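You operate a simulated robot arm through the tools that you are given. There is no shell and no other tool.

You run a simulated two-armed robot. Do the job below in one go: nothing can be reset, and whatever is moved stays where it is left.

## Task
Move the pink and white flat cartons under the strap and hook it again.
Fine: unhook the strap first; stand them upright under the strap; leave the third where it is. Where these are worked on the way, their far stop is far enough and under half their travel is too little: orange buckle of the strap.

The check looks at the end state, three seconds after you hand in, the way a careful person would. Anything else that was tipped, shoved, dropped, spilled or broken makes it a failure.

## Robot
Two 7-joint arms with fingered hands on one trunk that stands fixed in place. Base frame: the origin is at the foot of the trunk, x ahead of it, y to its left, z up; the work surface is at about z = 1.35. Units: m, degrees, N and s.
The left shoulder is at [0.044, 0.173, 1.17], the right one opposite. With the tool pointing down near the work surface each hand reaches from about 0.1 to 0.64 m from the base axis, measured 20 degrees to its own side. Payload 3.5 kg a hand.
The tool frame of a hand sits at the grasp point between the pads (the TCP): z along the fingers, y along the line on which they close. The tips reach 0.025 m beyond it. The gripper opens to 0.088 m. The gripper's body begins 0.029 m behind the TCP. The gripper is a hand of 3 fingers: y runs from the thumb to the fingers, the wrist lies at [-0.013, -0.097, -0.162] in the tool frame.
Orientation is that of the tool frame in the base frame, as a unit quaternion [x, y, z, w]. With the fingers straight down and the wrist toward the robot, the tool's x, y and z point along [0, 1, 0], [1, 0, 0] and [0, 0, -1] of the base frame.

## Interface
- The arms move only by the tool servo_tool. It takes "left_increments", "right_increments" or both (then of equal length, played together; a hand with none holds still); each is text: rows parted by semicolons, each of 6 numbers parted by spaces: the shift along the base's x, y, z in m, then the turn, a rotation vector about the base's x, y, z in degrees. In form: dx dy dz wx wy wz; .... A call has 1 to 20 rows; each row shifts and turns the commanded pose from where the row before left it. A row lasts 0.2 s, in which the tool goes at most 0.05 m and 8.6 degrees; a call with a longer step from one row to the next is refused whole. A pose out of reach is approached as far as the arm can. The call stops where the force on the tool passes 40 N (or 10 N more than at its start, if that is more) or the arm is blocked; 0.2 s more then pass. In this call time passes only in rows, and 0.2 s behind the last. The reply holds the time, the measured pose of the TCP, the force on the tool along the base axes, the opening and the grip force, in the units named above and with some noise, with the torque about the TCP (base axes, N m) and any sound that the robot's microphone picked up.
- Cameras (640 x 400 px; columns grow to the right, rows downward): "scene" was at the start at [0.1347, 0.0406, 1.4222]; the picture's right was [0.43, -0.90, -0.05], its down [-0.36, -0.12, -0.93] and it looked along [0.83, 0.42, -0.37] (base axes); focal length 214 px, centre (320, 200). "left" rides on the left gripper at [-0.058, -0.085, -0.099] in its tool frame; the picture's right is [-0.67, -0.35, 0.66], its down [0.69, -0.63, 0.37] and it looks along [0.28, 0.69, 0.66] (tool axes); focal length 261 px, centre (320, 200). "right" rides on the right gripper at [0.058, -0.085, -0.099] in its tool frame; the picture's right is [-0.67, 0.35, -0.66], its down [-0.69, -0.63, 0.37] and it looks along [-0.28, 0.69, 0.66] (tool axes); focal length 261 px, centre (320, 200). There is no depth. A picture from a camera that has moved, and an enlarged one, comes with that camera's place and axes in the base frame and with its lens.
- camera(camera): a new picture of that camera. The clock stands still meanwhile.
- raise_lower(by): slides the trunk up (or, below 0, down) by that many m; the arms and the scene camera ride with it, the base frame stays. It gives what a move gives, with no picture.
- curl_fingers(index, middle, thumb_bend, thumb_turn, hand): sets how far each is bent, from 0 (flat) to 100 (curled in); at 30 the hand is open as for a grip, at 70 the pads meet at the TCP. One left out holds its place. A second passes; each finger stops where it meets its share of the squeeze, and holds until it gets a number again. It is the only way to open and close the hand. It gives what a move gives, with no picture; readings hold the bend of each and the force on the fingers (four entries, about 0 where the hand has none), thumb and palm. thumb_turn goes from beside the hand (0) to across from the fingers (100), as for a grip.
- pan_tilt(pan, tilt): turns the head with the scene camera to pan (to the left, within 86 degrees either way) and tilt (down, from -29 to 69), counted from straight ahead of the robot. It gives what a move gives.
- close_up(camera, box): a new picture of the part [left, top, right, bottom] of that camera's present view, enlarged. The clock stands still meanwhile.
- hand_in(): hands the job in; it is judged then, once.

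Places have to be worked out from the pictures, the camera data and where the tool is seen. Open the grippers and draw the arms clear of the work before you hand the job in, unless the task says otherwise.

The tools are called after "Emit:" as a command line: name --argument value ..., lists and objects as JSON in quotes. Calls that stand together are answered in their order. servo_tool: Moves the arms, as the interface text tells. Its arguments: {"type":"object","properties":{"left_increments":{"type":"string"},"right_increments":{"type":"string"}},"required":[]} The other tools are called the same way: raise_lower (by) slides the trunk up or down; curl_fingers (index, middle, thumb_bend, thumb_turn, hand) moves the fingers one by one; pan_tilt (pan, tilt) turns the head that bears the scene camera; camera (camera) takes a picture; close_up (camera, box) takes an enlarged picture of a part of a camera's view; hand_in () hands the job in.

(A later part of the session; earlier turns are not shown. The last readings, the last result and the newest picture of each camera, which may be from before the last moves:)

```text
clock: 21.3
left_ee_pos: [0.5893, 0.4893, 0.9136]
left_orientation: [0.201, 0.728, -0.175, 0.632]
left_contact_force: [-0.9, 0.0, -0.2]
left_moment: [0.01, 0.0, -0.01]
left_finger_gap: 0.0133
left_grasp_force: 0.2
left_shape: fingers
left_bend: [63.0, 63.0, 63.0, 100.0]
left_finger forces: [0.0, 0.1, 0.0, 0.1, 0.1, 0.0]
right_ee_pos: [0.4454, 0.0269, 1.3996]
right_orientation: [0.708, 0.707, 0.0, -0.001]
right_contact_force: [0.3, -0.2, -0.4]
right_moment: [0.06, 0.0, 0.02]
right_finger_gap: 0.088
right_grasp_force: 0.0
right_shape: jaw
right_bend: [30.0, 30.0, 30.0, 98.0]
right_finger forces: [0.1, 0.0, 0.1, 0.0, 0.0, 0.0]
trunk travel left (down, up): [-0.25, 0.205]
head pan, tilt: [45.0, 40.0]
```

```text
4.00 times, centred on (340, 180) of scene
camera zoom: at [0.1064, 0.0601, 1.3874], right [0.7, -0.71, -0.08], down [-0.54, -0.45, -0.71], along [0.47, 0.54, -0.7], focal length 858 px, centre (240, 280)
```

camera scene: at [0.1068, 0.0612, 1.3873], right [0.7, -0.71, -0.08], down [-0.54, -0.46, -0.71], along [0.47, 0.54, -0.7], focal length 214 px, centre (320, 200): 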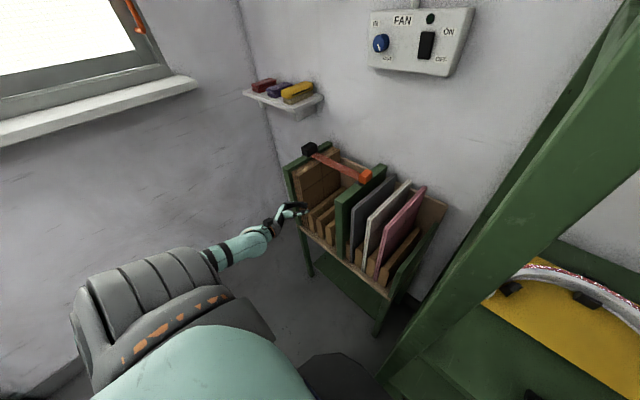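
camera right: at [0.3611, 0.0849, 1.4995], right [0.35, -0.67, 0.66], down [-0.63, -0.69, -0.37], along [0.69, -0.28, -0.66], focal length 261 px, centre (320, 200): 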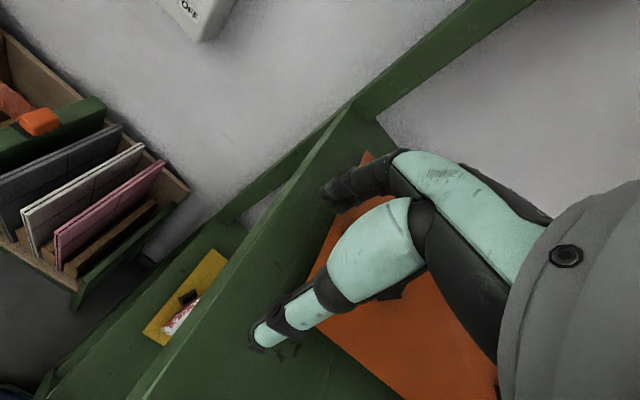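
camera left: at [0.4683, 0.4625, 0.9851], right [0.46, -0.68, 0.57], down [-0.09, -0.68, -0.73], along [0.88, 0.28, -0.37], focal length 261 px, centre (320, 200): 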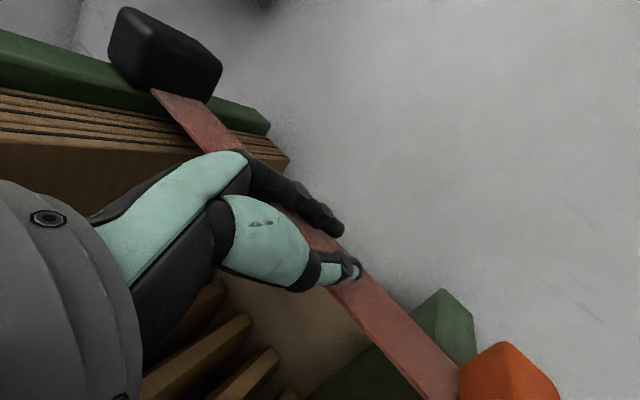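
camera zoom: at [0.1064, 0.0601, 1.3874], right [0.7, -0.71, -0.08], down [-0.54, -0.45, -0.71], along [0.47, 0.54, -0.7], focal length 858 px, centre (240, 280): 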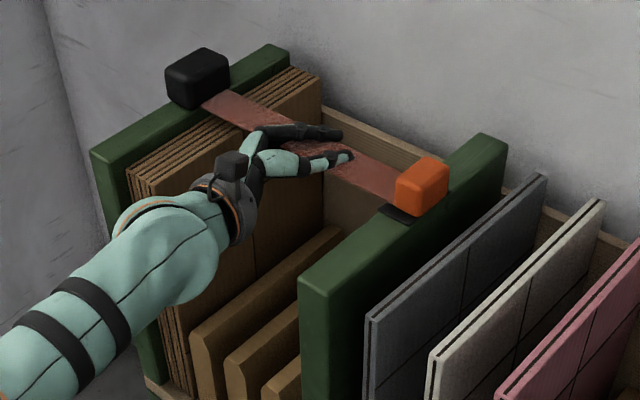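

The hand passed up through the red strap without any force, so the strap itself is not solid to the hand; only the orange buckle can be worked. I raise the hand clear above the rack and turn it back to yaw 0 with a 60° pitch, to approach the buckle itself.

Emit:
servo_tool --left_increments "-0.02 0 0.03 0 0 0; -0.02 0 0.03 0 0 0; -0.02 0 0.03 0 0 0; -0.01 0 0.02 0 0 7.75; 0 0 0 0 0 7.75; 0 0 0 0 0 7.75; 0 0 0 0 0 7.75; 0 -0.02 0 0 6 0; 0 -0.02 0 0 6 0; 0 -0.02 0 0 6 0; 0 -0.02 0 0 5 0"

Emit:
camera --camera "left"

Emit:
camera --camera "scene"

```text
clock: 23.7
left_ee_pos: [0.518, 0.4212, 1.0321]
left_orientation: [0.0, 0.87, 0.016, 0.493]
left_contact_force: [-0.9, 1.2, 0.4]
left_moment: [0.01, 0.0, 0.0]
left_finger_gap: 0.0133
left_grasp_force: 0.1
left_shape: fingers
left_bend: [63.0, 63.0, 63.0, 100.0]
left_finger forces: [0.0, 0.0, 0.0, 0.0, 0.1, 0.0]
right_ee_pos: [0.4455, 0.0274, 1.401]
right_orientation: [0.707, 0.707, 0.001, 0.0]
right_contact_force: [1.8, 0.8, 0.4]
right_moment: [-0.04, 0.0, 0.0]
right_finger_gap: 0.0875
right_grasp_force: 0.2
right_shape: jaw
right_bend: [30.0, 30.0, 30.0, 98.0]
right_finger forces: [0.1, 0.1, 0.0, 0.0, 0.0, 0.0]
trunk travel left (down, up): [-0.25, 0.205]
head pan, tilt: [45.0, 40.0]
```

```text
taken
camera left: at [0.4632, 0.3316, 1.1308], right [0.91, -0.34, 0.23], down [-0.03, -0.61, -0.79], along [0.41, 0.72, -0.56], focal length 261 px, centre (320, 200)
```

left: 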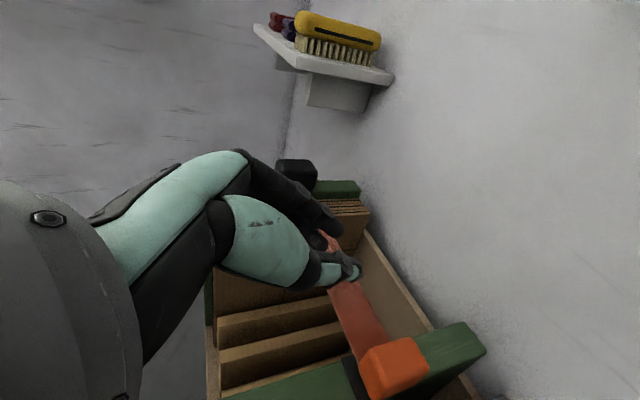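

```text
taken
camera scene: at [0.1065, 0.0598, 1.3874], right [0.7, -0.71, -0.08], down [-0.54, -0.45, -0.71], along [0.47, 0.54, -0.7], focal length 214 px, centre (320, 200)
```

scene: 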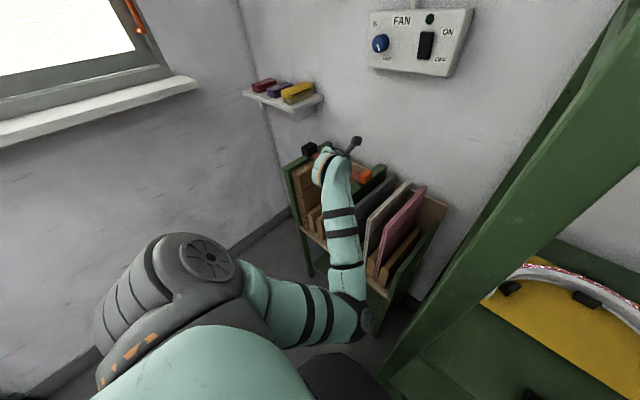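

The buckle shows again at about (0.595, 0.379, 0.925). I enlarge it in the hand camera to get its exact size and facing.

Emit:
close_up --camera "left" --box '[310, 300, 470, 400]'

Emit:
close_up --camera "scene" --box '[330, 150, 410, 200]'

```text
4.00 times, centred on (390, 350) of left
camera zoom: at [0.4632, 0.3316, 1.1308], right [0.91, -0.34, 0.23], down [-0.03, -0.61, -0.79], along [0.41, 0.72, -0.56], focal length 1043 px, centre (40, -400)
```

zoom: 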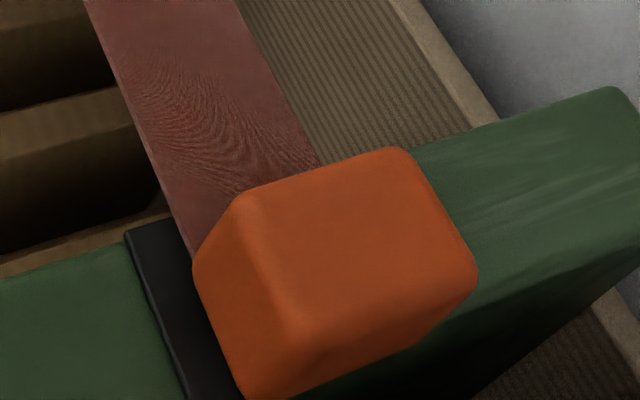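

```text
8.00 times, centred on (370, 175) of scene
camera zoom: at [0.1065, 0.0598, 1.3874], right [0.7, -0.71, -0.08], down [-0.54, -0.45, -0.71], along [0.47, 0.54, -0.7], focal length 1716 px, centre (-80, 400)
```

zoom: 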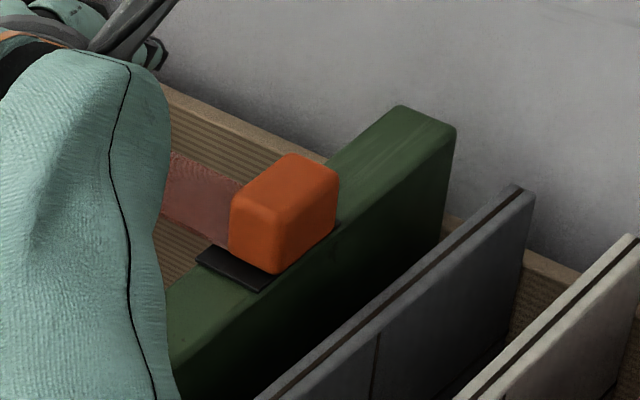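

The buckle measures about 0.038 (x) × 0.025 (y) × 0.029 (z), centred at (0.593, 0.380, 0.926). I back off upward and turn the left hand to fingers-down with the closing line along x, so I can pinch the buckle front and back.

Emit:
servo_tool --left_increments "-0.02 0 0.03 3.6 3.6 -6.23; -0.02 0 0.03 3.6 3.6 -6.23; -0.02 0 0.03 3.6 3.6 -6.23; -0.02 0 0 3.6 3.6 -6.23; 0 0 0 3.6 3.6 -6.23; 0 0 0 3.6 3.6 -6.23; 0 0 0 3.6 3.6 -6.23; 0 0 0 3.6 3.6 -6.23; 0 0 0 3.6 3.6 -6.23; 0 0 0 3.6 3.6 -6.23; 0 0 0 3.6 3.6 -6.23; 0 0 0 3.6 3.6 -6.23; 0 0 0 3.6 3.6 -6.23"

Emit:
camera --camera "scene"

Emit:
camera --camera "left"

```text
clock: 26.5
left_ee_pos: [0.4392, 0.4083, 1.1129]
left_orientation: [0.708, 0.707, 0.007, -0.009]
left_contact_force: [0.6, 0.2, -0.4]
left_moment: [0.0, -0.01, 0.01]
left_finger_gap: 0.0132
left_grasp_force: 0.0
left_shape: fingers
left_bend: [63.0, 63.0, 63.0, 100.0]
left_finger forces: [0.0, 0.1, 0.1, 0.1, 0.0, 0.1]
right_ee_pos: [0.4472, 0.0279, 1.3983]
right_orientation: [0.706, 0.708, 0.001, 0.0]
right_contact_force: [-0.2, 0.3, -0.2]
right_moment: [-0.01, -0.01, 0.0]
right_finger_gap: 0.0877
right_grasp_force: 0.1
right_shape: jaw
right_bend: [30.0, 30.0, 30.0, 98.0]
right_finger forces: [0.1, 0.0, 0.0, 0.1, 0.1, 0.1]
trunk travel left (down, up): [-0.25, 0.205]
head pan, tilt: [45.0, 40.0]
```

```text
taken
camera scene: at [0.1067, 0.0601, 1.3873], right [0.7, -0.71, -0.08], down [-0.54, -0.45, -0.71], along [0.47, 0.54, -0.7], focal length 214 px, centre (320, 200)
```

scene: 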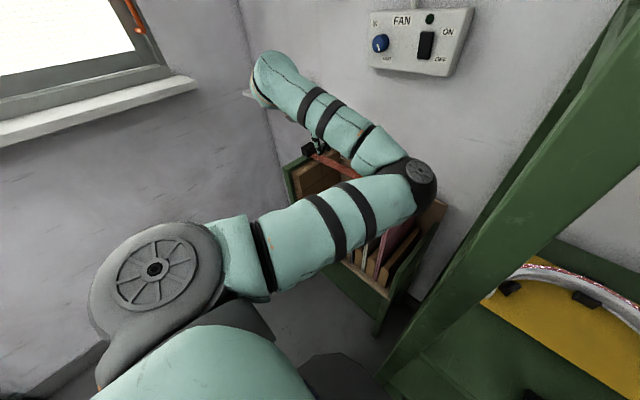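

```text
taken
camera left: at [0.3535, 0.3496, 1.2113], right [-0.35, -0.66, -0.67], down [-0.63, 0.7, -0.35], along [0.69, 0.3, -0.66], focal length 261 px, centre (320, 200)
```

left: 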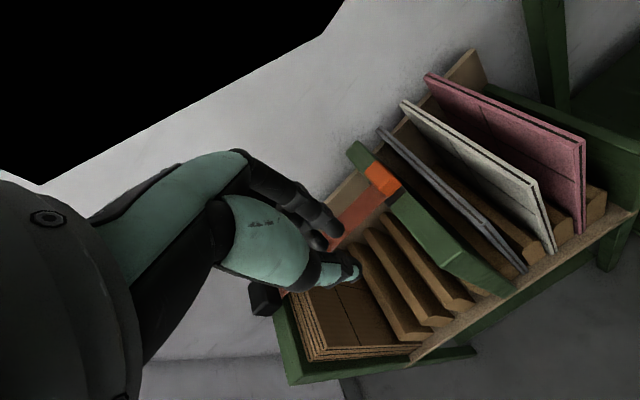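

The hand is fingers-down, but the elbow has swung to the front right, close over the cartons. I hold a few rows to see whether the arm relaxes its elbow by itself.

Emit:
servo_tool --left_increments "0 0.01 0.01 0 0 0; 0 0.01 0.01 0 0 0; 0 0.01 0.01 0 0 0; 0 0.01 0.01 0 0 0; 0 0.01 0.01 0 0 0; 0 0.01 0.01 0 0 0"

Emit:
camera --camera "scene"

```text
clock: 27.9
left_ee_pos: [0.4396, 0.472, 1.1717]
left_orientation: [0.708, 0.706, 0.006, -0.008]
left_contact_force: [0.0, 0.4, 0.4]
left_moment: [0.04, 0.01, 0.0]
left_finger_gap: 0.0136
left_grasp_force: 0.0
left_shape: fingers
left_bend: [63.0, 63.0, 63.0, 100.0]
left_finger forces: [0.0, 0.0, 0.0, 0.1, 0.1, 0.0]
right_ee_pos: [0.4456, 0.0289, 1.3987]
right_orientation: [0.707, 0.707, 0.0, 0.0]
right_contact_force: [0.3, 0.1, 0.2]
right_moment: [0.02, 0.02, 0.0]
right_finger_gap: 0.0877
right_grasp_force: 0.1
right_shape: jaw
right_bend: [30.0, 30.0, 30.0, 98.0]
right_finger forces: [0.1, 0.0, 0.0, 0.1, 0.0, 0.1]
trunk travel left (down, up): [-0.25, 0.205]
head pan, tilt: [45.0, 40.0]
```

```text
taken
camera scene: at [0.1064, 0.0605, 1.3873], right [0.7, -0.71, -0.08], down [-0.54, -0.46, -0.71], along [0.47, 0.54, -0.7], focal length 214 px, centre (320, 200)
```

scene: 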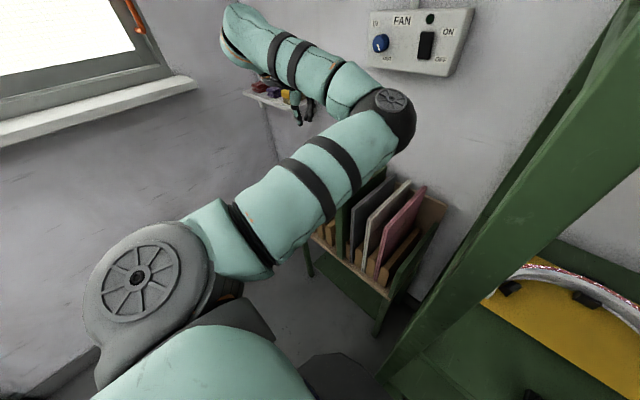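

The elbow follows the hand and rises with it; it is at roughly (0.38, 0.21, 1.25), well above the cartons. I open the fingers to straddle the buckle and move in steps to above it, watching the elbow.

Emit:
curl_fingers --hand "left" --index 38 --middle 38 --thumb_bend 38 --thumb_turn 100

Emit:
servo_tool --left_increments "0.03 -0.015 -0.005 0 0 0; 0.03 -0.015 -0.005 0 0 0; 0.03 -0.015 -0.01 0 0 0; 0.03 -0.015 -0.02 0 0 0; 0.03 -0.015 -0.03 0 0 0"

Emit:
camera --camera "scene"

Emit:
camera --camera "left"

```text
clock: 28.9
left_ee_pos: [0.4407, 0.4707, 1.1725]
left_orientation: [0.708, 0.706, 0.006, -0.007]
left_contact_force: [0.1, -0.5, 0.4]
left_moment: [-0.01, 0.04, -0.03]
left_finger_gap: 0.0672
left_grasp_force: 0.0
left_shape: fingers
left_bend: [38.0, 38.0, 38.0, 99.0]
left_finger forces: [0.0, 0.0, 0.1, 0.0, 0.0, 0.0]
right_ee_pos: [0.4475, 0.0285, 1.4003]
right_orientation: [0.707, 0.708, 0.0, 0.0]
right_contact_force: [0.6, 0.0, -0.1]
right_moment: [-0.03, -0.01, -0.02]
right_finger_gap: 0.0878
right_grasp_force: 0.1
right_shape: jaw
right_bend: [30.0, 30.0, 30.0, 98.0]
right_finger forces: [0.0, 0.1, 0.0, 0.1, 0.1, 0.1]
trunk travel left (down, up): [-0.25, 0.205]
head pan, tilt: [45.0, 40.0]
```

```text
clock: 30.1
left_ee_pos: [0.5932, 0.3989, 1.1037]
left_orientation: [0.708, 0.706, 0.006, -0.008]
left_contact_force: [-0.6, 0.7, -0.3]
left_moment: [0.01, 0.04, 0.02]
left_finger_gap: 0.0674
left_grasp_force: 0.0
left_shape: fingers
left_bend: [38.0, 38.0, 38.0, 99.0]
left_finger forces: [0.0, 0.0, 0.0, 0.0, 0.0, 0.0]
right_ee_pos: [0.4467, 0.0289, 1.3993]
right_orientation: [0.707, 0.707, 0.0, -0.001]
right_contact_force: [-0.1, -0.3, -0.1]
right_moment: [-0.01, 0.0, -0.03]
right_finger_gap: 0.0879
right_grasp_force: 0.1
right_shape: jaw
right_bend: [30.0, 30.0, 30.0, 98.0]
right_finger forces: [0.0, 0.0, 0.0, 0.1, 0.1, 0.1]
trunk travel left (down, up): [-0.25, 0.205]
head pan, tilt: [45.0, 40.0]
```

```text
taken
camera scene: at [0.1078, 0.0603, 1.3872], right [0.7, -0.71, -0.08], down [-0.54, -0.45, -0.71], along [0.47, 0.54, -0.7], focal length 214 px, centre (320, 200)
```

scene: 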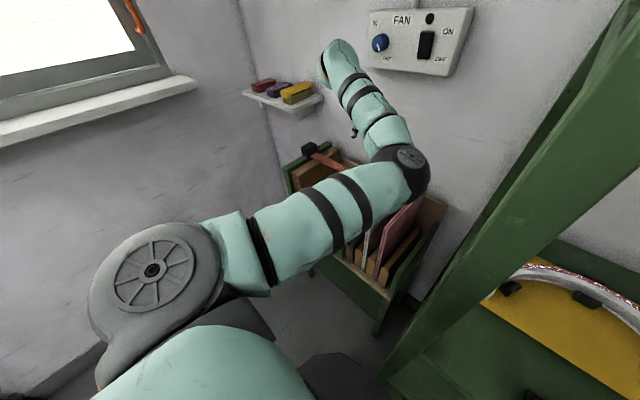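

```text
taken
camera left: at [0.5074, 0.3378, 1.2036], right [-0.35, -0.66, -0.67], down [-0.63, 0.69, -0.35], along [0.69, 0.3, -0.66], focal length 261 px, centre (320, 200)
```

left: 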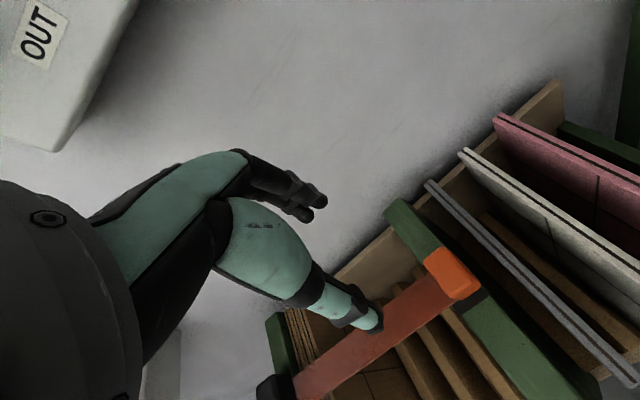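

The buckle re-triangulates to (0.593, 0.378). I descend to just above it and check the elbow and alignment.

Emit:
servo_tool --left_increments "0 -0.005 -0.03 0 0 0; 0 -0.005 -0.03 0 0 0; 0 -0.005 -0.03 0 0 0; 0 -0.004 -0.03 0 0 0; 0 0 -0.025 0 0 0"

Emit:
camera --camera "scene"

Emit:
camera --camera "left"

```text
clock: 31.3
left_ee_pos: [0.5902, 0.3748, 0.9572]
left_orientation: [0.708, 0.706, 0.007, -0.008]
left_contact_force: [0.2, -0.3, 1.1]
left_moment: [0.01, -0.02, -0.01]
left_finger_gap: 0.0674
left_grasp_force: 0.1
left_shape: fingers
left_bend: [38.0, 38.0, 38.0, 99.0]
left_finger forces: [0.1, 0.0, 0.0, 0.0, 0.0, 0.1]
right_ee_pos: [0.4472, 0.0279, 1.3998]
right_orientation: [0.707, 0.707, -0.001, -0.001]
right_contact_force: [0.5, 0.5, 0.1]
right_moment: [0.0, 0.0, 0.02]
right_finger_gap: 0.0877
right_grasp_force: 0.1
right_shape: jaw
right_bend: [30.0, 30.0, 30.0, 98.0]
right_finger forces: [0.1, 0.1, 0.0, 0.0, 0.0, 0.0]
trunk travel left (down, up): [-0.25, 0.205]
head pan, tilt: [45.0, 40.0]
```

```text
taken
camera scene: at [0.1069, 0.0605, 1.3873], right [0.7, -0.71, -0.08], down [-0.54, -0.46, -0.71], along [0.47, 0.54, -0.7], focal length 214 px, centre (320, 200)
```

scene: 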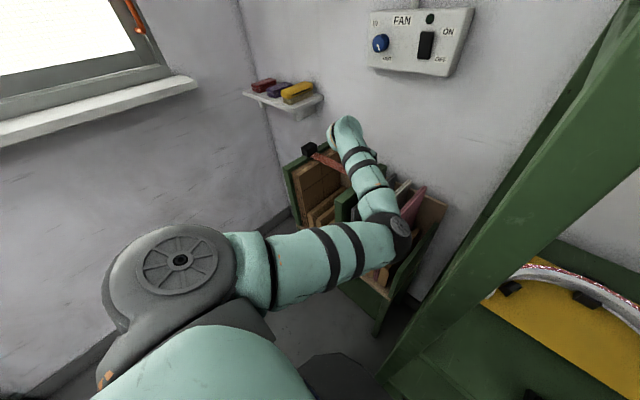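

```text
taken
camera left: at [0.5044, 0.3152, 1.0562], right [-0.35, -0.66, -0.67], down [-0.63, 0.69, -0.35], along [0.69, 0.3, -0.66], focal length 261 px, centre (320, 200)
```

left: 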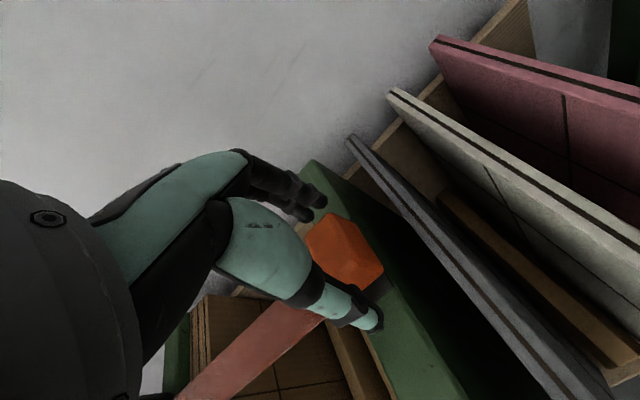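

The fingers straddle the buckle and the elbow is at about (0.36, 0.14, 1.04), clear of everything. I lower 2 cm, centre on the buckle and close the fingers on it.

Emit:
servo_tool --left_increments "0.002 0.003 -0.01 0 0 0; 0.001 0.001 -0.01 0 0 0"

Emit:
curl_fingers --hand "left" --index 66 --middle 66 --thumb_bend 66

Emit:
camera --camera "left"

```text
clock: 31.9
left_ee_pos: [0.593, 0.3807, 0.9358]
left_orientation: [0.708, 0.706, 0.006, -0.008]
left_contact_force: [-0.4, 1.1, -0.3]
left_moment: [-0.03, -0.01, 0.0]
left_finger_gap: 0.0675
left_grasp_force: 0.1
left_shape: fingers
left_bend: [38.0, 38.0, 38.0, 99.0]
left_finger forces: [0.1, 0.0, 0.0, 0.0, 0.1, 0.0]
right_ee_pos: [0.4455, 0.0285, 1.3996]
right_orientation: [0.707, 0.707, 0.0, 0.0]
right_contact_force: [-0.2, -0.8, -0.5]
right_moment: [0.0, -0.03, 0.03]
right_finger_gap: 0.0879
right_grasp_force: 0.1
right_shape: jaw
right_bend: [30.0, 30.0, 30.0, 98.0]
right_finger forces: [0.0, 0.0, 0.1, 0.0, 0.1, 0.1]
trunk travel left (down, up): [-0.25, 0.205]
head pan, tilt: [45.0, 40.0]
```

```text
clock: 32.9
left_ee_pos: [0.5938, 0.3804, 0.9375]
left_orientation: [0.708, 0.706, 0.007, -0.006]
left_contact_force: [13.0, 2.1, 5.4]
left_moment: [0.05, -0.43, -0.01]
left_finger_gap: 0.0371
left_grasp_force: 16.5
left_shape: fingers
left_bend: [52.0, 54.0, 55.0, 100.0]
left_finger forces: [12.1, 11.1, 0.0, 0.0, 10.3, 0.0]
right_ee_pos: [0.4483, 0.0274, 1.3992]
right_orientation: [0.707, 0.707, 0.0, -0.001]
right_contact_force: [-0.1, 0.1, 0.2]
right_moment: [0.02, -0.01, 0.01]
right_finger_gap: 0.0876
right_grasp_force: 0.1
right_shape: jaw
right_bend: [30.0, 30.0, 30.0, 98.0]
right_finger forces: [0.0, 0.1, 0.0, 0.0, 0.0, 0.0]
trunk travel left (down, up): [-0.25, 0.205]
head pan, tilt: [45.0, 40.0]
```

```text
taken
camera left: at [0.5084, 0.3201, 1.0362], right [-0.35, -0.66, -0.67], down [-0.63, 0.69, -0.35], along [0.69, 0.3, -0.66], focal length 261 px, centre (320, 200)
```

left: 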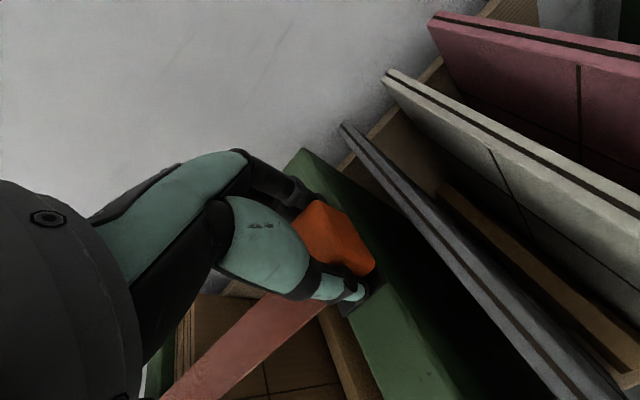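

The pinch holds the buckle (gap 0.037, about 11 N per finger). I pull gently upward along the expected arc and watch force and sound.

Emit:
servo_tool --left_increments "-0.001 0 0.005 0 0 0; 0 0 0.005 0 0 0; 0 0 0.005 0 0 0; 0 0.001 0.005 0 0 0; 0 0.001 0.005 0 0 0"

Emit:
camera --camera "left"

Emit:
camera --camera "scene"

```text
clock: 34.1
left_ee_pos: [0.5943, 0.3823, 0.9586]
left_orientation: [0.708, 0.707, 0.004, -0.008]
left_contact_force: [5.6, -3.2, -18.2]
left_moment: [-0.07, -0.08, -0.07]
left_finger_gap: 0.0367
left_grasp_force: 13.0
left_shape: fingers
left_bend: [52.0, 56.0, 55.0, 100.0]
left_finger forces: [8.5, 7.9, 0.1, 0.1, 9.6, 0.0]
right_ee_pos: [0.4506, 0.0299, 1.399]
right_orientation: [0.707, 0.707, -0.001, -0.002]
right_contact_force: [-0.5, -0.4, 1.0]
right_moment: [-0.01, 0.0, -0.01]
right_finger_gap: 0.0877
right_grasp_force: 0.0
right_shape: jaw
right_bend: [30.0, 30.0, 30.0, 98.0]
right_finger forces: [0.0, 0.0, 0.0, 0.0, 0.0, 0.1]
trunk travel left (down, up): [-0.25, 0.205]
head pan, tilt: [45.0, 40.0]
```

```text
taken
camera left: at [0.5094, 0.323, 1.0581], right [-0.35, -0.66, -0.67], down [-0.63, 0.69, -0.35], along [0.69, 0.29, -0.66], focal length 261 px, centre (320, 200)
```

left: 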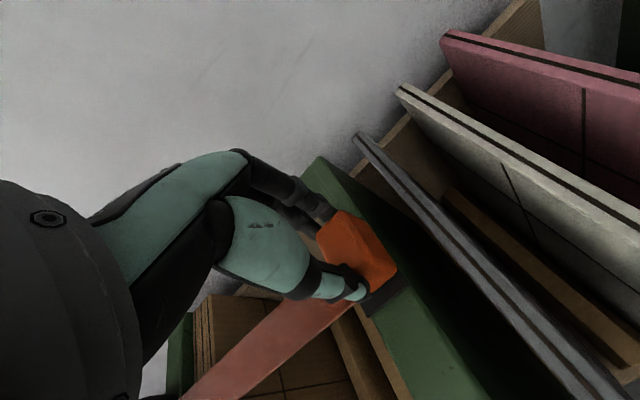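

```text
taken
camera scene: at [0.111, 0.0615, 1.3868], right [0.7, -0.71, -0.08], down [-0.54, -0.46, -0.71], along [0.46, 0.54, -0.7], focal length 214 px, centre (320, 200)
```

scene: 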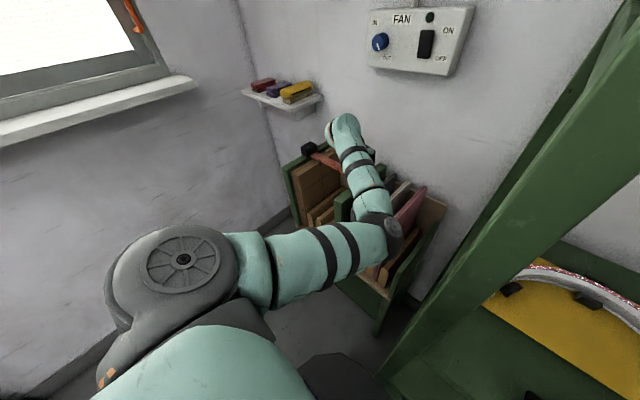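

The hand rose 2 cm while the fingers slipped up along the buckle at about 18 N; the buckle seems not to have moved. I look closely at it before trying another direction.

Emit:
close_up --camera "left" --box '[280, 170, 440, 330]'

Emit:
close_up --camera "scene" --box '[300, 110, 440, 210]'

Emit:
close_up --camera "right" --box '[0, 60, 120, 180]'

```text
2.50 times, centred on (360, 250) of left
camera zoom: at [0.5094, 0.323, 1.0581], right [-0.35, -0.66, -0.67], down [-0.63, 0.69, -0.35], along [0.69, 0.29, -0.66], focal length 652 px, centre (220, 75)
```

zoom: 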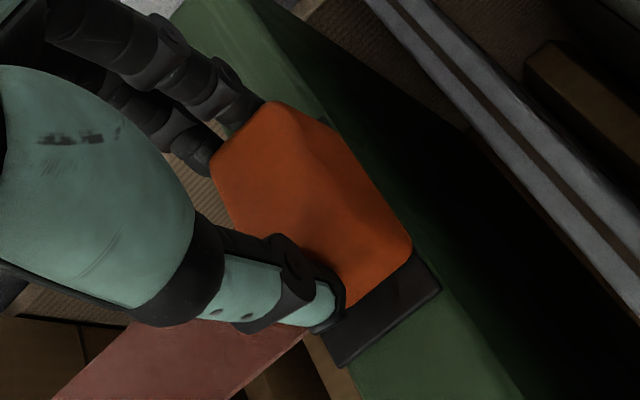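

```text
4.00 times, centred on (370, 160) of scene
camera zoom: at [0.111, 0.0615, 1.3868], right [0.7, -0.71, -0.08], down [-0.54, -0.46, -0.71], along [0.46, 0.54, -0.7], focal length 858 px, centre (120, 360)
```

zoom: 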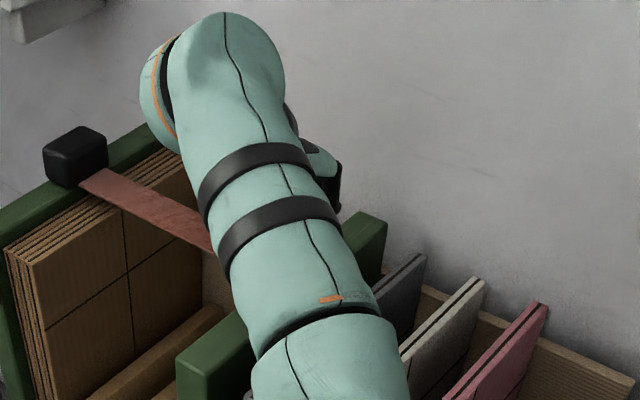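

```text
3.33 times, centred on (60, 120) of right
camera zoom: at [0.366, 0.0863, 1.498], right [0.35, -0.67, 0.65], down [-0.63, -0.69, -0.36], along [0.69, -0.29, -0.66], focal length 869 px, centre (1187, 467)
```

zoom: 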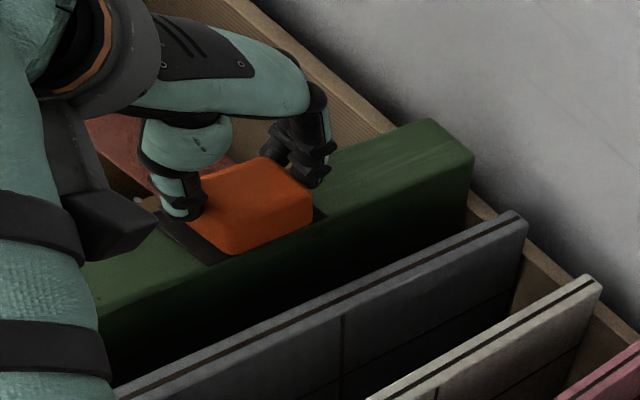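

The right camera shows the buckle still seated on its plate with the fingers high and to its left half. I reopen, go down to full depth centred on it, grip again, and then probe small sideways pulls to learn which way it moves.

Emit:
curl_fingers --hand "left" --index 42 --middle 42 --thumb_bend 42

Emit:
servo_tool --left_increments "0.002 -0.003 -0.012 0 0 0; 0.001 -0.001 -0.01 0 0 0; 0 0 -0.003 0 0 0; 0 0 0 0 0 0"

Emit:
close_up --camera "right" --box '[0, 60, 120, 180]'

```text
clock: 35.1
left_ee_pos: [0.5912, 0.3822, 0.9629]
left_orientation: [0.708, 0.706, 0.007, -0.006]
left_contact_force: [0.1, 1.5, -0.7]
left_moment: [0.02, 0.01, 0.01]
left_finger_gap: 0.0589
left_grasp_force: 0.0
left_shape: fingers
left_bend: [42.0, 42.0, 42.0, 99.0]
left_finger forces: [0.1, 0.0, 0.0, 0.0, 0.0, 0.1]
right_ee_pos: [0.4452, 0.0277, 1.3996]
right_orientation: [0.708, 0.707, 0.001, -0.001]
right_contact_force: [1.2, -0.3, 0.1]
right_moment: [0.01, 0.02, 0.01]
right_finger_gap: 0.0878
right_grasp_force: 0.0
right_shape: jaw
right_bend: [30.0, 30.0, 30.0, 98.0]
right_finger forces: [0.0, 0.0, 0.0, 0.0, 0.1, 0.0]
trunk travel left (down, up): [-0.25, 0.205]
head pan, tilt: [45.0, 40.0]
```

```text
clock: 36.1
left_ee_pos: [0.594, 0.3767, 0.9394]
left_orientation: [0.708, 0.707, 0.007, -0.006]
left_contact_force: [0.2, 0.5, -0.1]
left_moment: [0.02, 0.05, 0.0]
left_finger_gap: 0.0587
left_grasp_force: 0.0
left_shape: fingers
left_bend: [42.0, 42.0, 42.0, 99.0]
left_finger forces: [0.0, 0.0, 0.1, 0.0, 0.0, 0.0]
right_ee_pos: [0.446, 0.0276, 1.3999]
right_orientation: [0.707, 0.707, 0.0, 0.0]
right_contact_force: [0.6, 0.5, 0.2]
right_moment: [-0.01, -0.01, -0.02]
right_finger_gap: 0.0878
right_grasp_force: 0.0
right_shape: jaw
right_bend: [30.0, 30.0, 30.0, 98.0]
right_finger forces: [0.0, 0.1, 0.0, 0.0, 0.1, 0.0]
trunk travel left (down, up): [-0.25, 0.205]
head pan, tilt: [45.0, 40.0]
```

```text
3.33 times, centred on (60, 120) of right
camera zoom: at [0.3612, 0.0848, 1.4995], right [0.35, -0.67, 0.66], down [-0.63, -0.69, -0.37], along [0.69, -0.28, -0.66], focal length 869 px, centre (1187, 467)
```

zoom: 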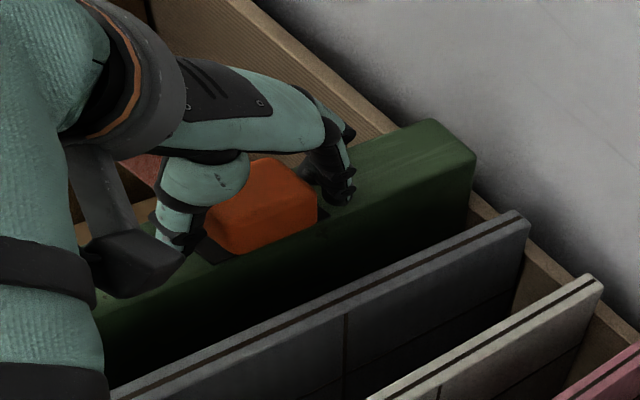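

The fingers are around the buckle at the right depth. I lower 5 mm more and close again.

Emit:
servo_tool --left_increments "0.001 0.002 -0.003 0 0 0; 0 0 -0.003 0 0 0"

Emit:
curl_fingers --hand "left" --index 80 --middle 80 --thumb_bend 80

Emit:
close_up --camera "right" --box '[0, 60, 120, 180]'

```text
clock: 36.7
left_ee_pos: [0.5957, 0.3796, 0.9335]
left_orientation: [0.707, 0.707, 0.007, -0.006]
left_contact_force: [-0.3, 0.9, 3.6]
left_moment: [0.03, -0.2, 0.02]
left_finger_gap: 0.0589
left_grasp_force: 2.0
left_shape: fingers
left_bend: [42.0, 41.0, 42.0, 99.0]
left_finger forces: [0.1, 4.1, 0.0, 0.0, 0.0, 0.0]
right_ee_pos: [0.4461, 0.0274, 1.4012]
right_orientation: [0.707, 0.707, 0.001, -0.001]
right_contact_force: [0.1, 0.2, 1.0]
right_moment: [0.0, -0.01, -0.02]
right_finger_gap: 0.0877
right_grasp_force: 0.1
right_shape: jaw
right_bend: [30.0, 30.0, 30.0, 98.0]
right_finger forces: [0.0, 0.0, 0.0, 0.1, 0.0, 0.0]
trunk travel left (down, up): [-0.25, 0.205]
head pan, tilt: [45.0, 40.0]
```

```text
clock: 37.7
left_ee_pos: [0.5956, 0.3795, 0.9321]
left_orientation: [0.707, 0.707, 0.007, -0.007]
left_contact_force: [1.4, 1.8, 10.3]
left_moment: [0.03, -0.31, 0.0]
left_finger_gap: 0.0359
left_grasp_force: 27.7
left_shape: fingers
left_bend: [53.0, 52.0, 57.0, 100.0]
left_finger forces: [16.6, 14.8, 0.1, 0.0, 24.8, 0.1]
right_ee_pos: [0.4443, 0.0269, 1.4009]
right_orientation: [0.707, 0.707, 0.001, 0.0]
right_contact_force: [-0.7, -0.3, 0.8]
right_moment: [-0.02, -0.03, -0.01]
right_finger_gap: 0.0878
right_grasp_force: 0.1
right_shape: jaw
right_bend: [30.0, 30.0, 30.0, 98.0]
right_finger forces: [0.0, 0.0, 0.0, 0.1, 0.1, 0.0]
trunk travel left (down, up): [-0.25, 0.205]
head pan, tilt: [45.0, 40.0]
```

```text
3.33 times, centred on (60, 120) of right
camera zoom: at [0.3597, 0.0843, 1.5], right [0.35, -0.67, 0.66], down [-0.63, -0.69, -0.37], along [0.7, -0.28, -0.66], focal length 869 px, centre (1187, 467)
```

zoom: 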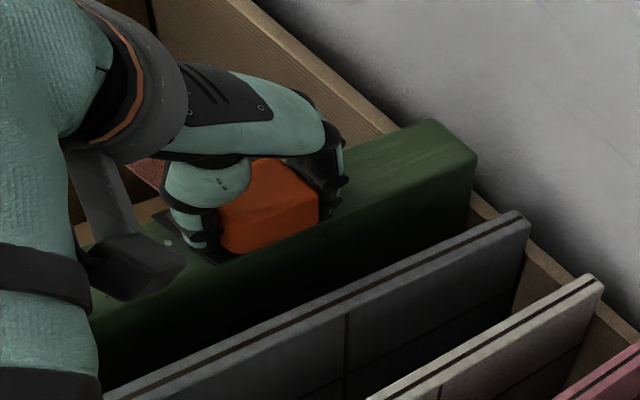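

Commanding more curl gives more squeeze (28 N now). I pull up again slowly along the arc.

Emit:
servo_tool --left_increments "0 0 0.004 0 0 0; 0 0 0.004 0 0 0; 0 0 0.004 0 0 0; 0 0 0.004 0 0 0; 0 0 0.004 0 0 0; 0 0 0.004 0 0 0"

Emit:
close_up --camera "right" --box '[0, 60, 120, 180]'

Emit:
camera --camera "left"

```text
clock: 39.1
left_ee_pos: [0.597, 0.3817, 0.9515]
left_orientation: [0.708, 0.706, 0.004, -0.007]
left_contact_force: [-3.7, 0.1, -30.6]
left_moment: [0.03, -0.13, -0.05]
left_finger_gap: 0.0357
left_grasp_force: 22.4
left_shape: fingers
left_bend: [54.0, 53.0, 56.0, 100.0]
left_finger forces: [10.5, 9.7, 0.0, 0.1, 24.1, 0.0]
right_ee_pos: [0.4498, 0.0309, 1.3993]
right_orientation: [0.708, 0.707, -0.002, 0.0]
right_contact_force: [0.8, 1.1, -0.1]
right_moment: [0.03, -0.01, -0.01]
right_finger_gap: 0.0879
right_grasp_force: 0.1
right_shape: jaw
right_bend: [30.0, 30.0, 30.0, 98.0]
right_finger forces: [0.0, 0.1, 0.0, 0.1, 0.0, 0.0]
trunk travel left (down, up): [-0.25, 0.205]
head pan, tilt: [45.0, 40.0]
```

```text
3.33 times, centred on (60, 120) of right
camera zoom: at [0.3656, 0.0884, 1.4979], right [0.35, -0.67, 0.66], down [-0.63, -0.69, -0.36], along [0.69, -0.29, -0.66], focal length 869 px, centre (1187, 467)
```

zoom: 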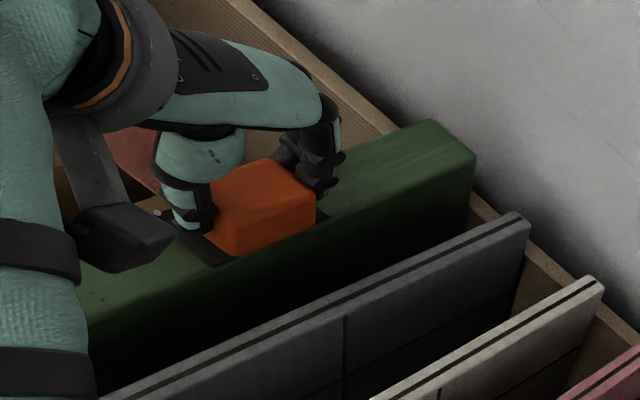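

```text
taken
camera left: at [0.5119, 0.3216, 1.0511], right [-0.35, -0.66, -0.66], down [-0.63, 0.69, -0.35], along [0.69, 0.29, -0.66], focal length 261 px, centre (320, 200)
```

left: 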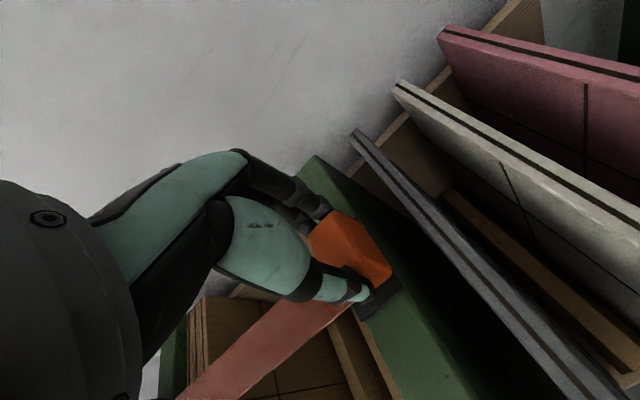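

Even 30 N upward only makes the fingers slip, so the buckle does not open straight up. I settle the grip lower again and probe sideways, first towards the robot (−x) by a small amount.

Emit:
servo_tool --left_increments "0 0 -0.008 0 0 0; 0 0 -0.008 0 0 0; 0 0 -0.006 0 0 0; -0.004 0 0 0 0 0; -0.004 0 0 0 0 0; -0.004 0 0 0 0 0"

Emit:
close_up --camera "right" --box '[0, 60, 120, 180]'

```text
clock: 40.2
left_ee_pos: [0.5932, 0.3794, 0.9407]
left_orientation: [0.708, 0.706, 0.014, -0.002]
left_contact_force: [5.5, 0.9, 18.3]
left_moment: [0.04, -0.03, -0.04]
left_finger_gap: 0.036
left_grasp_force: 26.5
left_shape: fingers
left_bend: [50.0, 49.0, 61.0, 100.0]
left_finger forces: [15.0, 14.6, 0.0, 0.1, 23.8, 0.0]
right_ee_pos: [0.4435, 0.0265, 1.401]
right_orientation: [0.707, 0.707, 0.001, 0.0]
right_contact_force: [0.3, -0.2, 0.0]
right_moment: [0.0, -0.02, 0.01]
right_finger_gap: 0.0878
right_grasp_force: 0.1
right_shape: jaw
right_bend: [30.0, 30.0, 30.0, 98.0]
right_finger forces: [0.1, 0.1, 0.0, 0.2, 0.1, 0.0]
trunk travel left (down, up): [-0.25, 0.205]
head pan, tilt: [45.0, 40.0]
stopped in row 5 (left hand): the force on the tool passed its limit at 43 N (the readings are from after the stop); the commanded pose is now the measured one
```

```text
3.33 times, centred on (60, 120) of right
camera zoom: at [0.3598, 0.083, 1.4998], right [0.35, -0.67, 0.65], down [-0.63, -0.68, -0.37], along [0.7, -0.28, -0.66], focal length 869 px, centre (1187, 467)
```

zoom: 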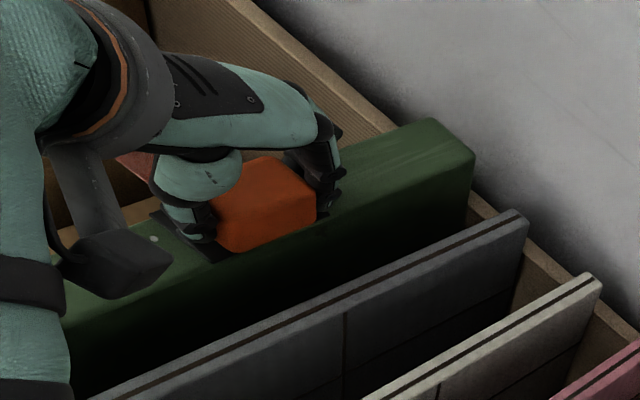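

The reading mixes the downward friction, so this was not clean. I loosen to a loose cage round the buckle, re-centre, and then push it with the cage in −x and +x, reading the force.

Emit:
curl_fingers --hand "left" --index 46 --middle 46 --thumb_bend 46

Emit:
servo_tool --left_increments "0.001 0 -0.002 0 0 0; -0.004 0 0 0 0 0; -0.004 0 0 0 0 0; -0.004 0 0 0 0 0; -0.004 0 0 0 0 0; -0.004 0 0 0 0 0"

Emit:
close_up --camera "right" --box '[0, 60, 120, 180]'

```text
clock: 41.2
left_ee_pos: [0.5929, 0.3812, 0.9372]
left_orientation: [0.708, 0.707, 0.009, -0.004]
left_contact_force: [-0.6, -0.2, 0.4]
left_moment: [0.05, 0.02, 0.01]
left_finger_gap: 0.0503
left_grasp_force: 0.0
left_shape: fingers
left_bend: [46.0, 46.0, 46.0, 100.0]
left_finger forces: [0.0, 0.0, 0.0, 0.1, 0.0, 0.1]
right_ee_pos: [0.4476, 0.0285, 1.4009]
right_orientation: [0.707, 0.707, 0.0, -0.001]
right_contact_force: [0.8, -1.2, 0.5]
right_moment: [0.02, -0.02, 0.0]
right_finger_gap: 0.0879
right_grasp_force: 0.0
right_shape: jaw
right_bend: [30.0, 30.0, 30.0, 98.0]
right_finger forces: [0.0, 0.0, 0.0, 0.0, 0.0, 0.1]
trunk travel left (down, up): [-0.25, 0.205]
head pan, tilt: [45.0, 40.0]
```

```text
clock: 42.6
left_ee_pos: [0.5803, 0.3786, 0.934]
left_orientation: [0.708, 0.706, 0.01, -0.003]
left_contact_force: [28.3, 3.2, 6.4]
left_moment: [-0.02, -0.22, 0.2]
left_finger_gap: 0.0667
left_grasp_force: 15.6
left_shape: fingers
left_bend: [28.0, 40.0, 46.0, 100.0]
left_finger forces: [23.8, 6.6, 0.0, 0.0, 0.0, 0.1]
right_ee_pos: [0.4516, 0.0258, 1.3975]
right_orientation: [0.707, 0.707, -0.002, -0.002]
right_contact_force: [-0.8, -0.1, 1.0]
right_moment: [-0.02, -0.01, 0.0]
right_finger_gap: 0.088
right_grasp_force: 0.0
right_shape: jaw
right_bend: [30.0, 30.0, 30.0, 98.0]
right_finger forces: [0.1, 0.0, 0.0, 0.0, 0.1, 0.0]
trunk travel left (down, up): [-0.25, 0.205]
head pan, tilt: [45.0, 40.0]
```

```text
3.33 times, centred on (60, 120) of right
camera zoom: at [0.3675, 0.0845, 1.498], right [0.35, -0.67, 0.65], down [-0.63, -0.69, -0.36], along [0.69, -0.28, -0.66], focal length 869 px, centre (1187, 467)
```

zoom: 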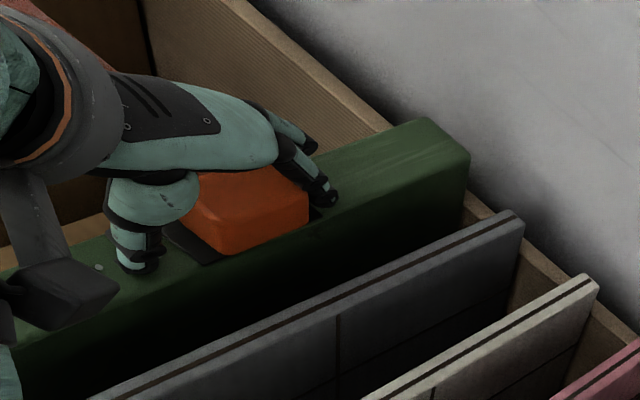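

Pushing −x with 28 N does not move it either. The black block may be a reel and the buckle may slide along y, so I re-centre, grip, and try a gentle pull towards +y, then −y.

Emit:
servo_tool --left_increments "0.007 0.001 0.001 0 0 0; 0.006 0 0.001 0 0 0; 0.002 0 0 0 0 0"

Emit:
curl_fingers --hand "left" --index 70 --middle 70 --thumb_bend 70

Emit:
servo_tool --left_increments "0 0.004 0 0 0 0; 0 0.004 0 0 0 0; 0 0.004 0 0 0 0; 0 0.004 0 0 0 0"

Emit:
close_up --camera "right" --box '[0, 60, 120, 180]'

```text
clock: 43.4
left_ee_pos: [0.5872, 0.38, 0.9349]
left_orientation: [0.708, 0.707, 0.011, -0.005]
left_contact_force: [4.8, -1.5, -1.5]
left_moment: [0.04, 0.02, 0.01]
left_finger_gap: 0.0537
left_grasp_force: 2.2
left_shape: fingers
left_bend: [42.0, 45.0, 46.0, 100.0]
left_finger forces: [3.9, 0.5, 0.1, 0.0, 0.0, 0.1]
right_ee_pos: [0.4476, 0.0273, 1.3995]
right_orientation: [0.707, 0.707, 0.0, -0.001]
right_contact_force: [0.8, 0.4, 0.0]
right_moment: [0.06, 0.02, 0.01]
right_finger_gap: 0.0878
right_grasp_force: 0.1
right_shape: jaw
right_bend: [30.0, 30.0, 30.0, 98.0]
right_finger forces: [0.1, 0.0, 0.1, 0.0, 0.1, 0.1]
trunk travel left (down, up): [-0.25, 0.205]
head pan, tilt: [45.0, 40.0]
```

```text
clock: 44.4
left_ee_pos: [0.5911, 0.3805, 0.9347]
left_orientation: [0.708, 0.706, 0.01, -0.004]
left_contact_force: [17.2, 0.4, 3.0]
left_moment: [0.07, -0.35, 0.01]
left_finger_gap: 0.0371
left_grasp_force: 18.9
left_shape: fingers
left_bend: [47.0, 52.0, 58.0, 100.0]
left_finger forces: [15.5, 12.4, 0.0, 0.0, 10.1, 0.0]
right_ee_pos: [0.4501, 0.0273, 1.3984]
right_orientation: [0.707, 0.708, -0.002, -0.001]
right_contact_force: [0.2, 0.9, -1.1]
right_moment: [0.02, -0.01, 0.01]
right_finger_gap: 0.0879
right_grasp_force: 0.0
right_shape: jaw
right_bend: [30.0, 30.0, 30.0, 98.0]
right_finger forces: [0.0, 0.0, 0.1, 0.0, 0.0, 0.0]
trunk travel left (down, up): [-0.25, 0.205]
head pan, tilt: [45.0, 40.0]
```

```text
clock: 45.4
left_ee_pos: [0.5893, 0.3976, 0.9355]
left_orientation: [0.707, 0.707, 0.009, -0.004]
left_contact_force: [16.3, 1.7, 0.9]
left_moment: [0.05, -0.29, 0.02]
left_finger_gap: 0.0369
left_grasp_force: 18.2
left_shape: fingers
left_bend: [47.0, 52.0, 59.0, 100.0]
left_finger forces: [15.2, 11.3, 0.0, 0.1, 10.1, 0.1]
right_ee_pos: [0.4493, 0.0282, 1.3989]
right_orientation: [0.707, 0.707, -0.001, -0.001]
right_contact_force: [-0.2, 0.2, 0.3]
right_moment: [-0.02, 0.02, -0.03]
right_finger_gap: 0.0879
right_grasp_force: 0.1
right_shape: jaw
right_bend: [30.0, 30.0, 30.0, 98.0]
right_finger forces: [0.0, 0.0, 0.0, 0.0, 0.2, 0.0]
trunk travel left (down, up): [-0.25, 0.205]
head pan, tilt: [45.0, 40.0]
```

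```text
3.33 times, centred on (60, 120) of right
camera zoom: at [0.3649, 0.086, 1.4985], right [0.35, -0.67, 0.65], down [-0.63, -0.69, -0.36], along [0.69, -0.28, -0.66], focal length 869 px, centre (1187, 467)
```

zoom: 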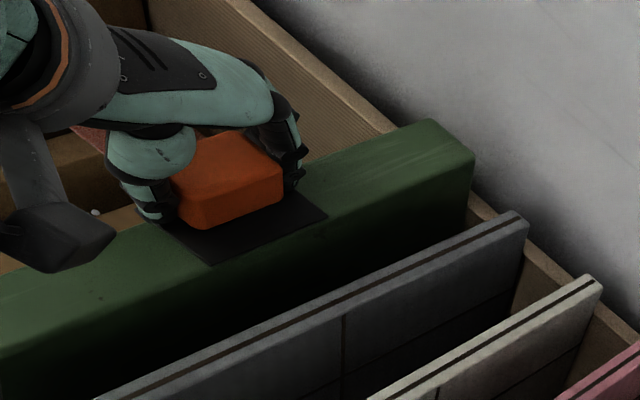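

The buckle slides freely along +y towards the black reel, so the strap retracts. I draw it on along +y with the grip, watching for the reach limit or the far stop.

Emit:
servo_tool --left_increments "0.002 0.01 0 0 0 0; 0.002 0.015 0 0 0 0; 0 0.015 0 0 0 0; 0 0.015 0 0 0 0; 0 0.015 0 0 0 0; 0 0.015 0 0 0 0; 0 0.015 0 0 0 0; 0 0.015 0 0 0 0; 0 0.015 0 0 0 0; 0 0.015 0 0 0 0"

Emit:
camera --camera "scene"

Emit:
camera --camera "left"

Emit:
camera --camera "right"

```text
clock: 47.6
left_ee_pos: [0.5952, 0.5429, 0.9362]
left_orientation: [0.708, 0.707, 0.011, -0.003]
left_contact_force: [6.4, 2.4, -1.5]
left_moment: [0.05, -0.22, -0.03]
left_finger_gap: 0.0369
left_grasp_force: 17.0
left_shape: fingers
left_bend: [51.0, 55.0, 56.0, 100.0]
left_finger forces: [10.1, 9.4, 0.1, 0.0, 13.1, 0.0]
right_ee_pos: [0.4485, 0.0291, 1.399]
right_orientation: [0.707, 0.707, 0.0, 0.0]
right_contact_force: [0.7, 0.0, 0.6]
right_moment: [0.01, 0.02, -0.01]
right_finger_gap: 0.0876
right_grasp_force: 0.1
right_shape: jaw
right_bend: [30.0, 30.0, 30.0, 98.0]
right_finger forces: [0.1, 0.0, 0.0, 0.0, 0.1, 0.0]
trunk travel left (down, up): [-0.25, 0.205]
head pan, tilt: [45.0, 40.0]
```

```text
taken
camera scene: at [0.108, 0.0613, 1.3872], right [0.7, -0.71, -0.08], down [-0.54, -0.46, -0.71], along [0.47, 0.54, -0.7], focal length 214 px, centre (320, 200)
```

scene: 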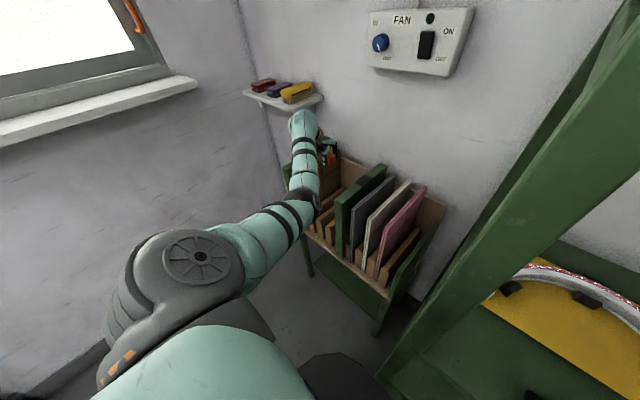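

```text
taken
camera left: at [0.5079, 0.4826, 1.0342], right [-0.34, -0.66, -0.67], down [-0.62, 0.69, -0.36], along [0.7, 0.3, -0.65], focal length 261 px, centre (320, 200)
```

left: 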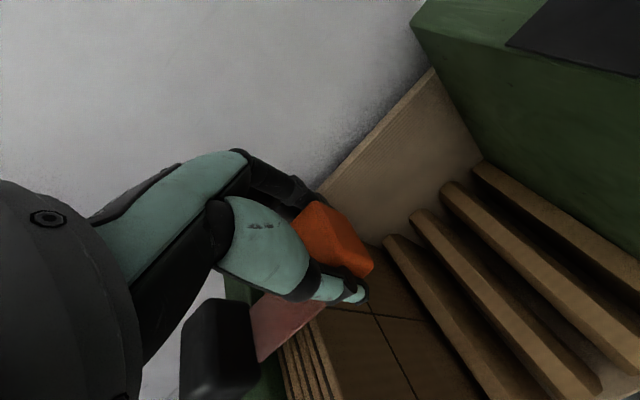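

```text
taken
camera right: at [0.3627, 0.0861, 1.4991], right [0.35, -0.67, 0.66], down [-0.63, -0.69, -0.36], along [0.69, -0.29, -0.66], focal length 261 px, centre (320, 200)
```

right: 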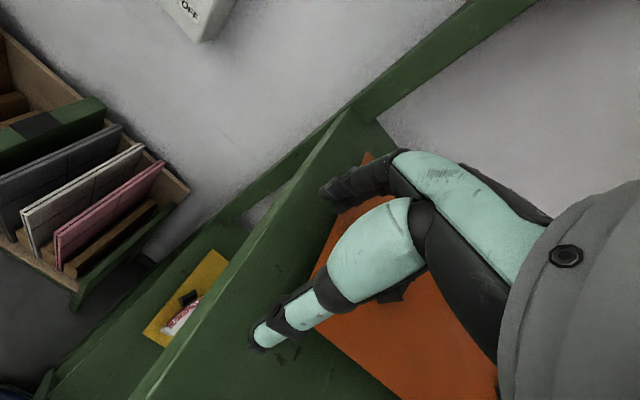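

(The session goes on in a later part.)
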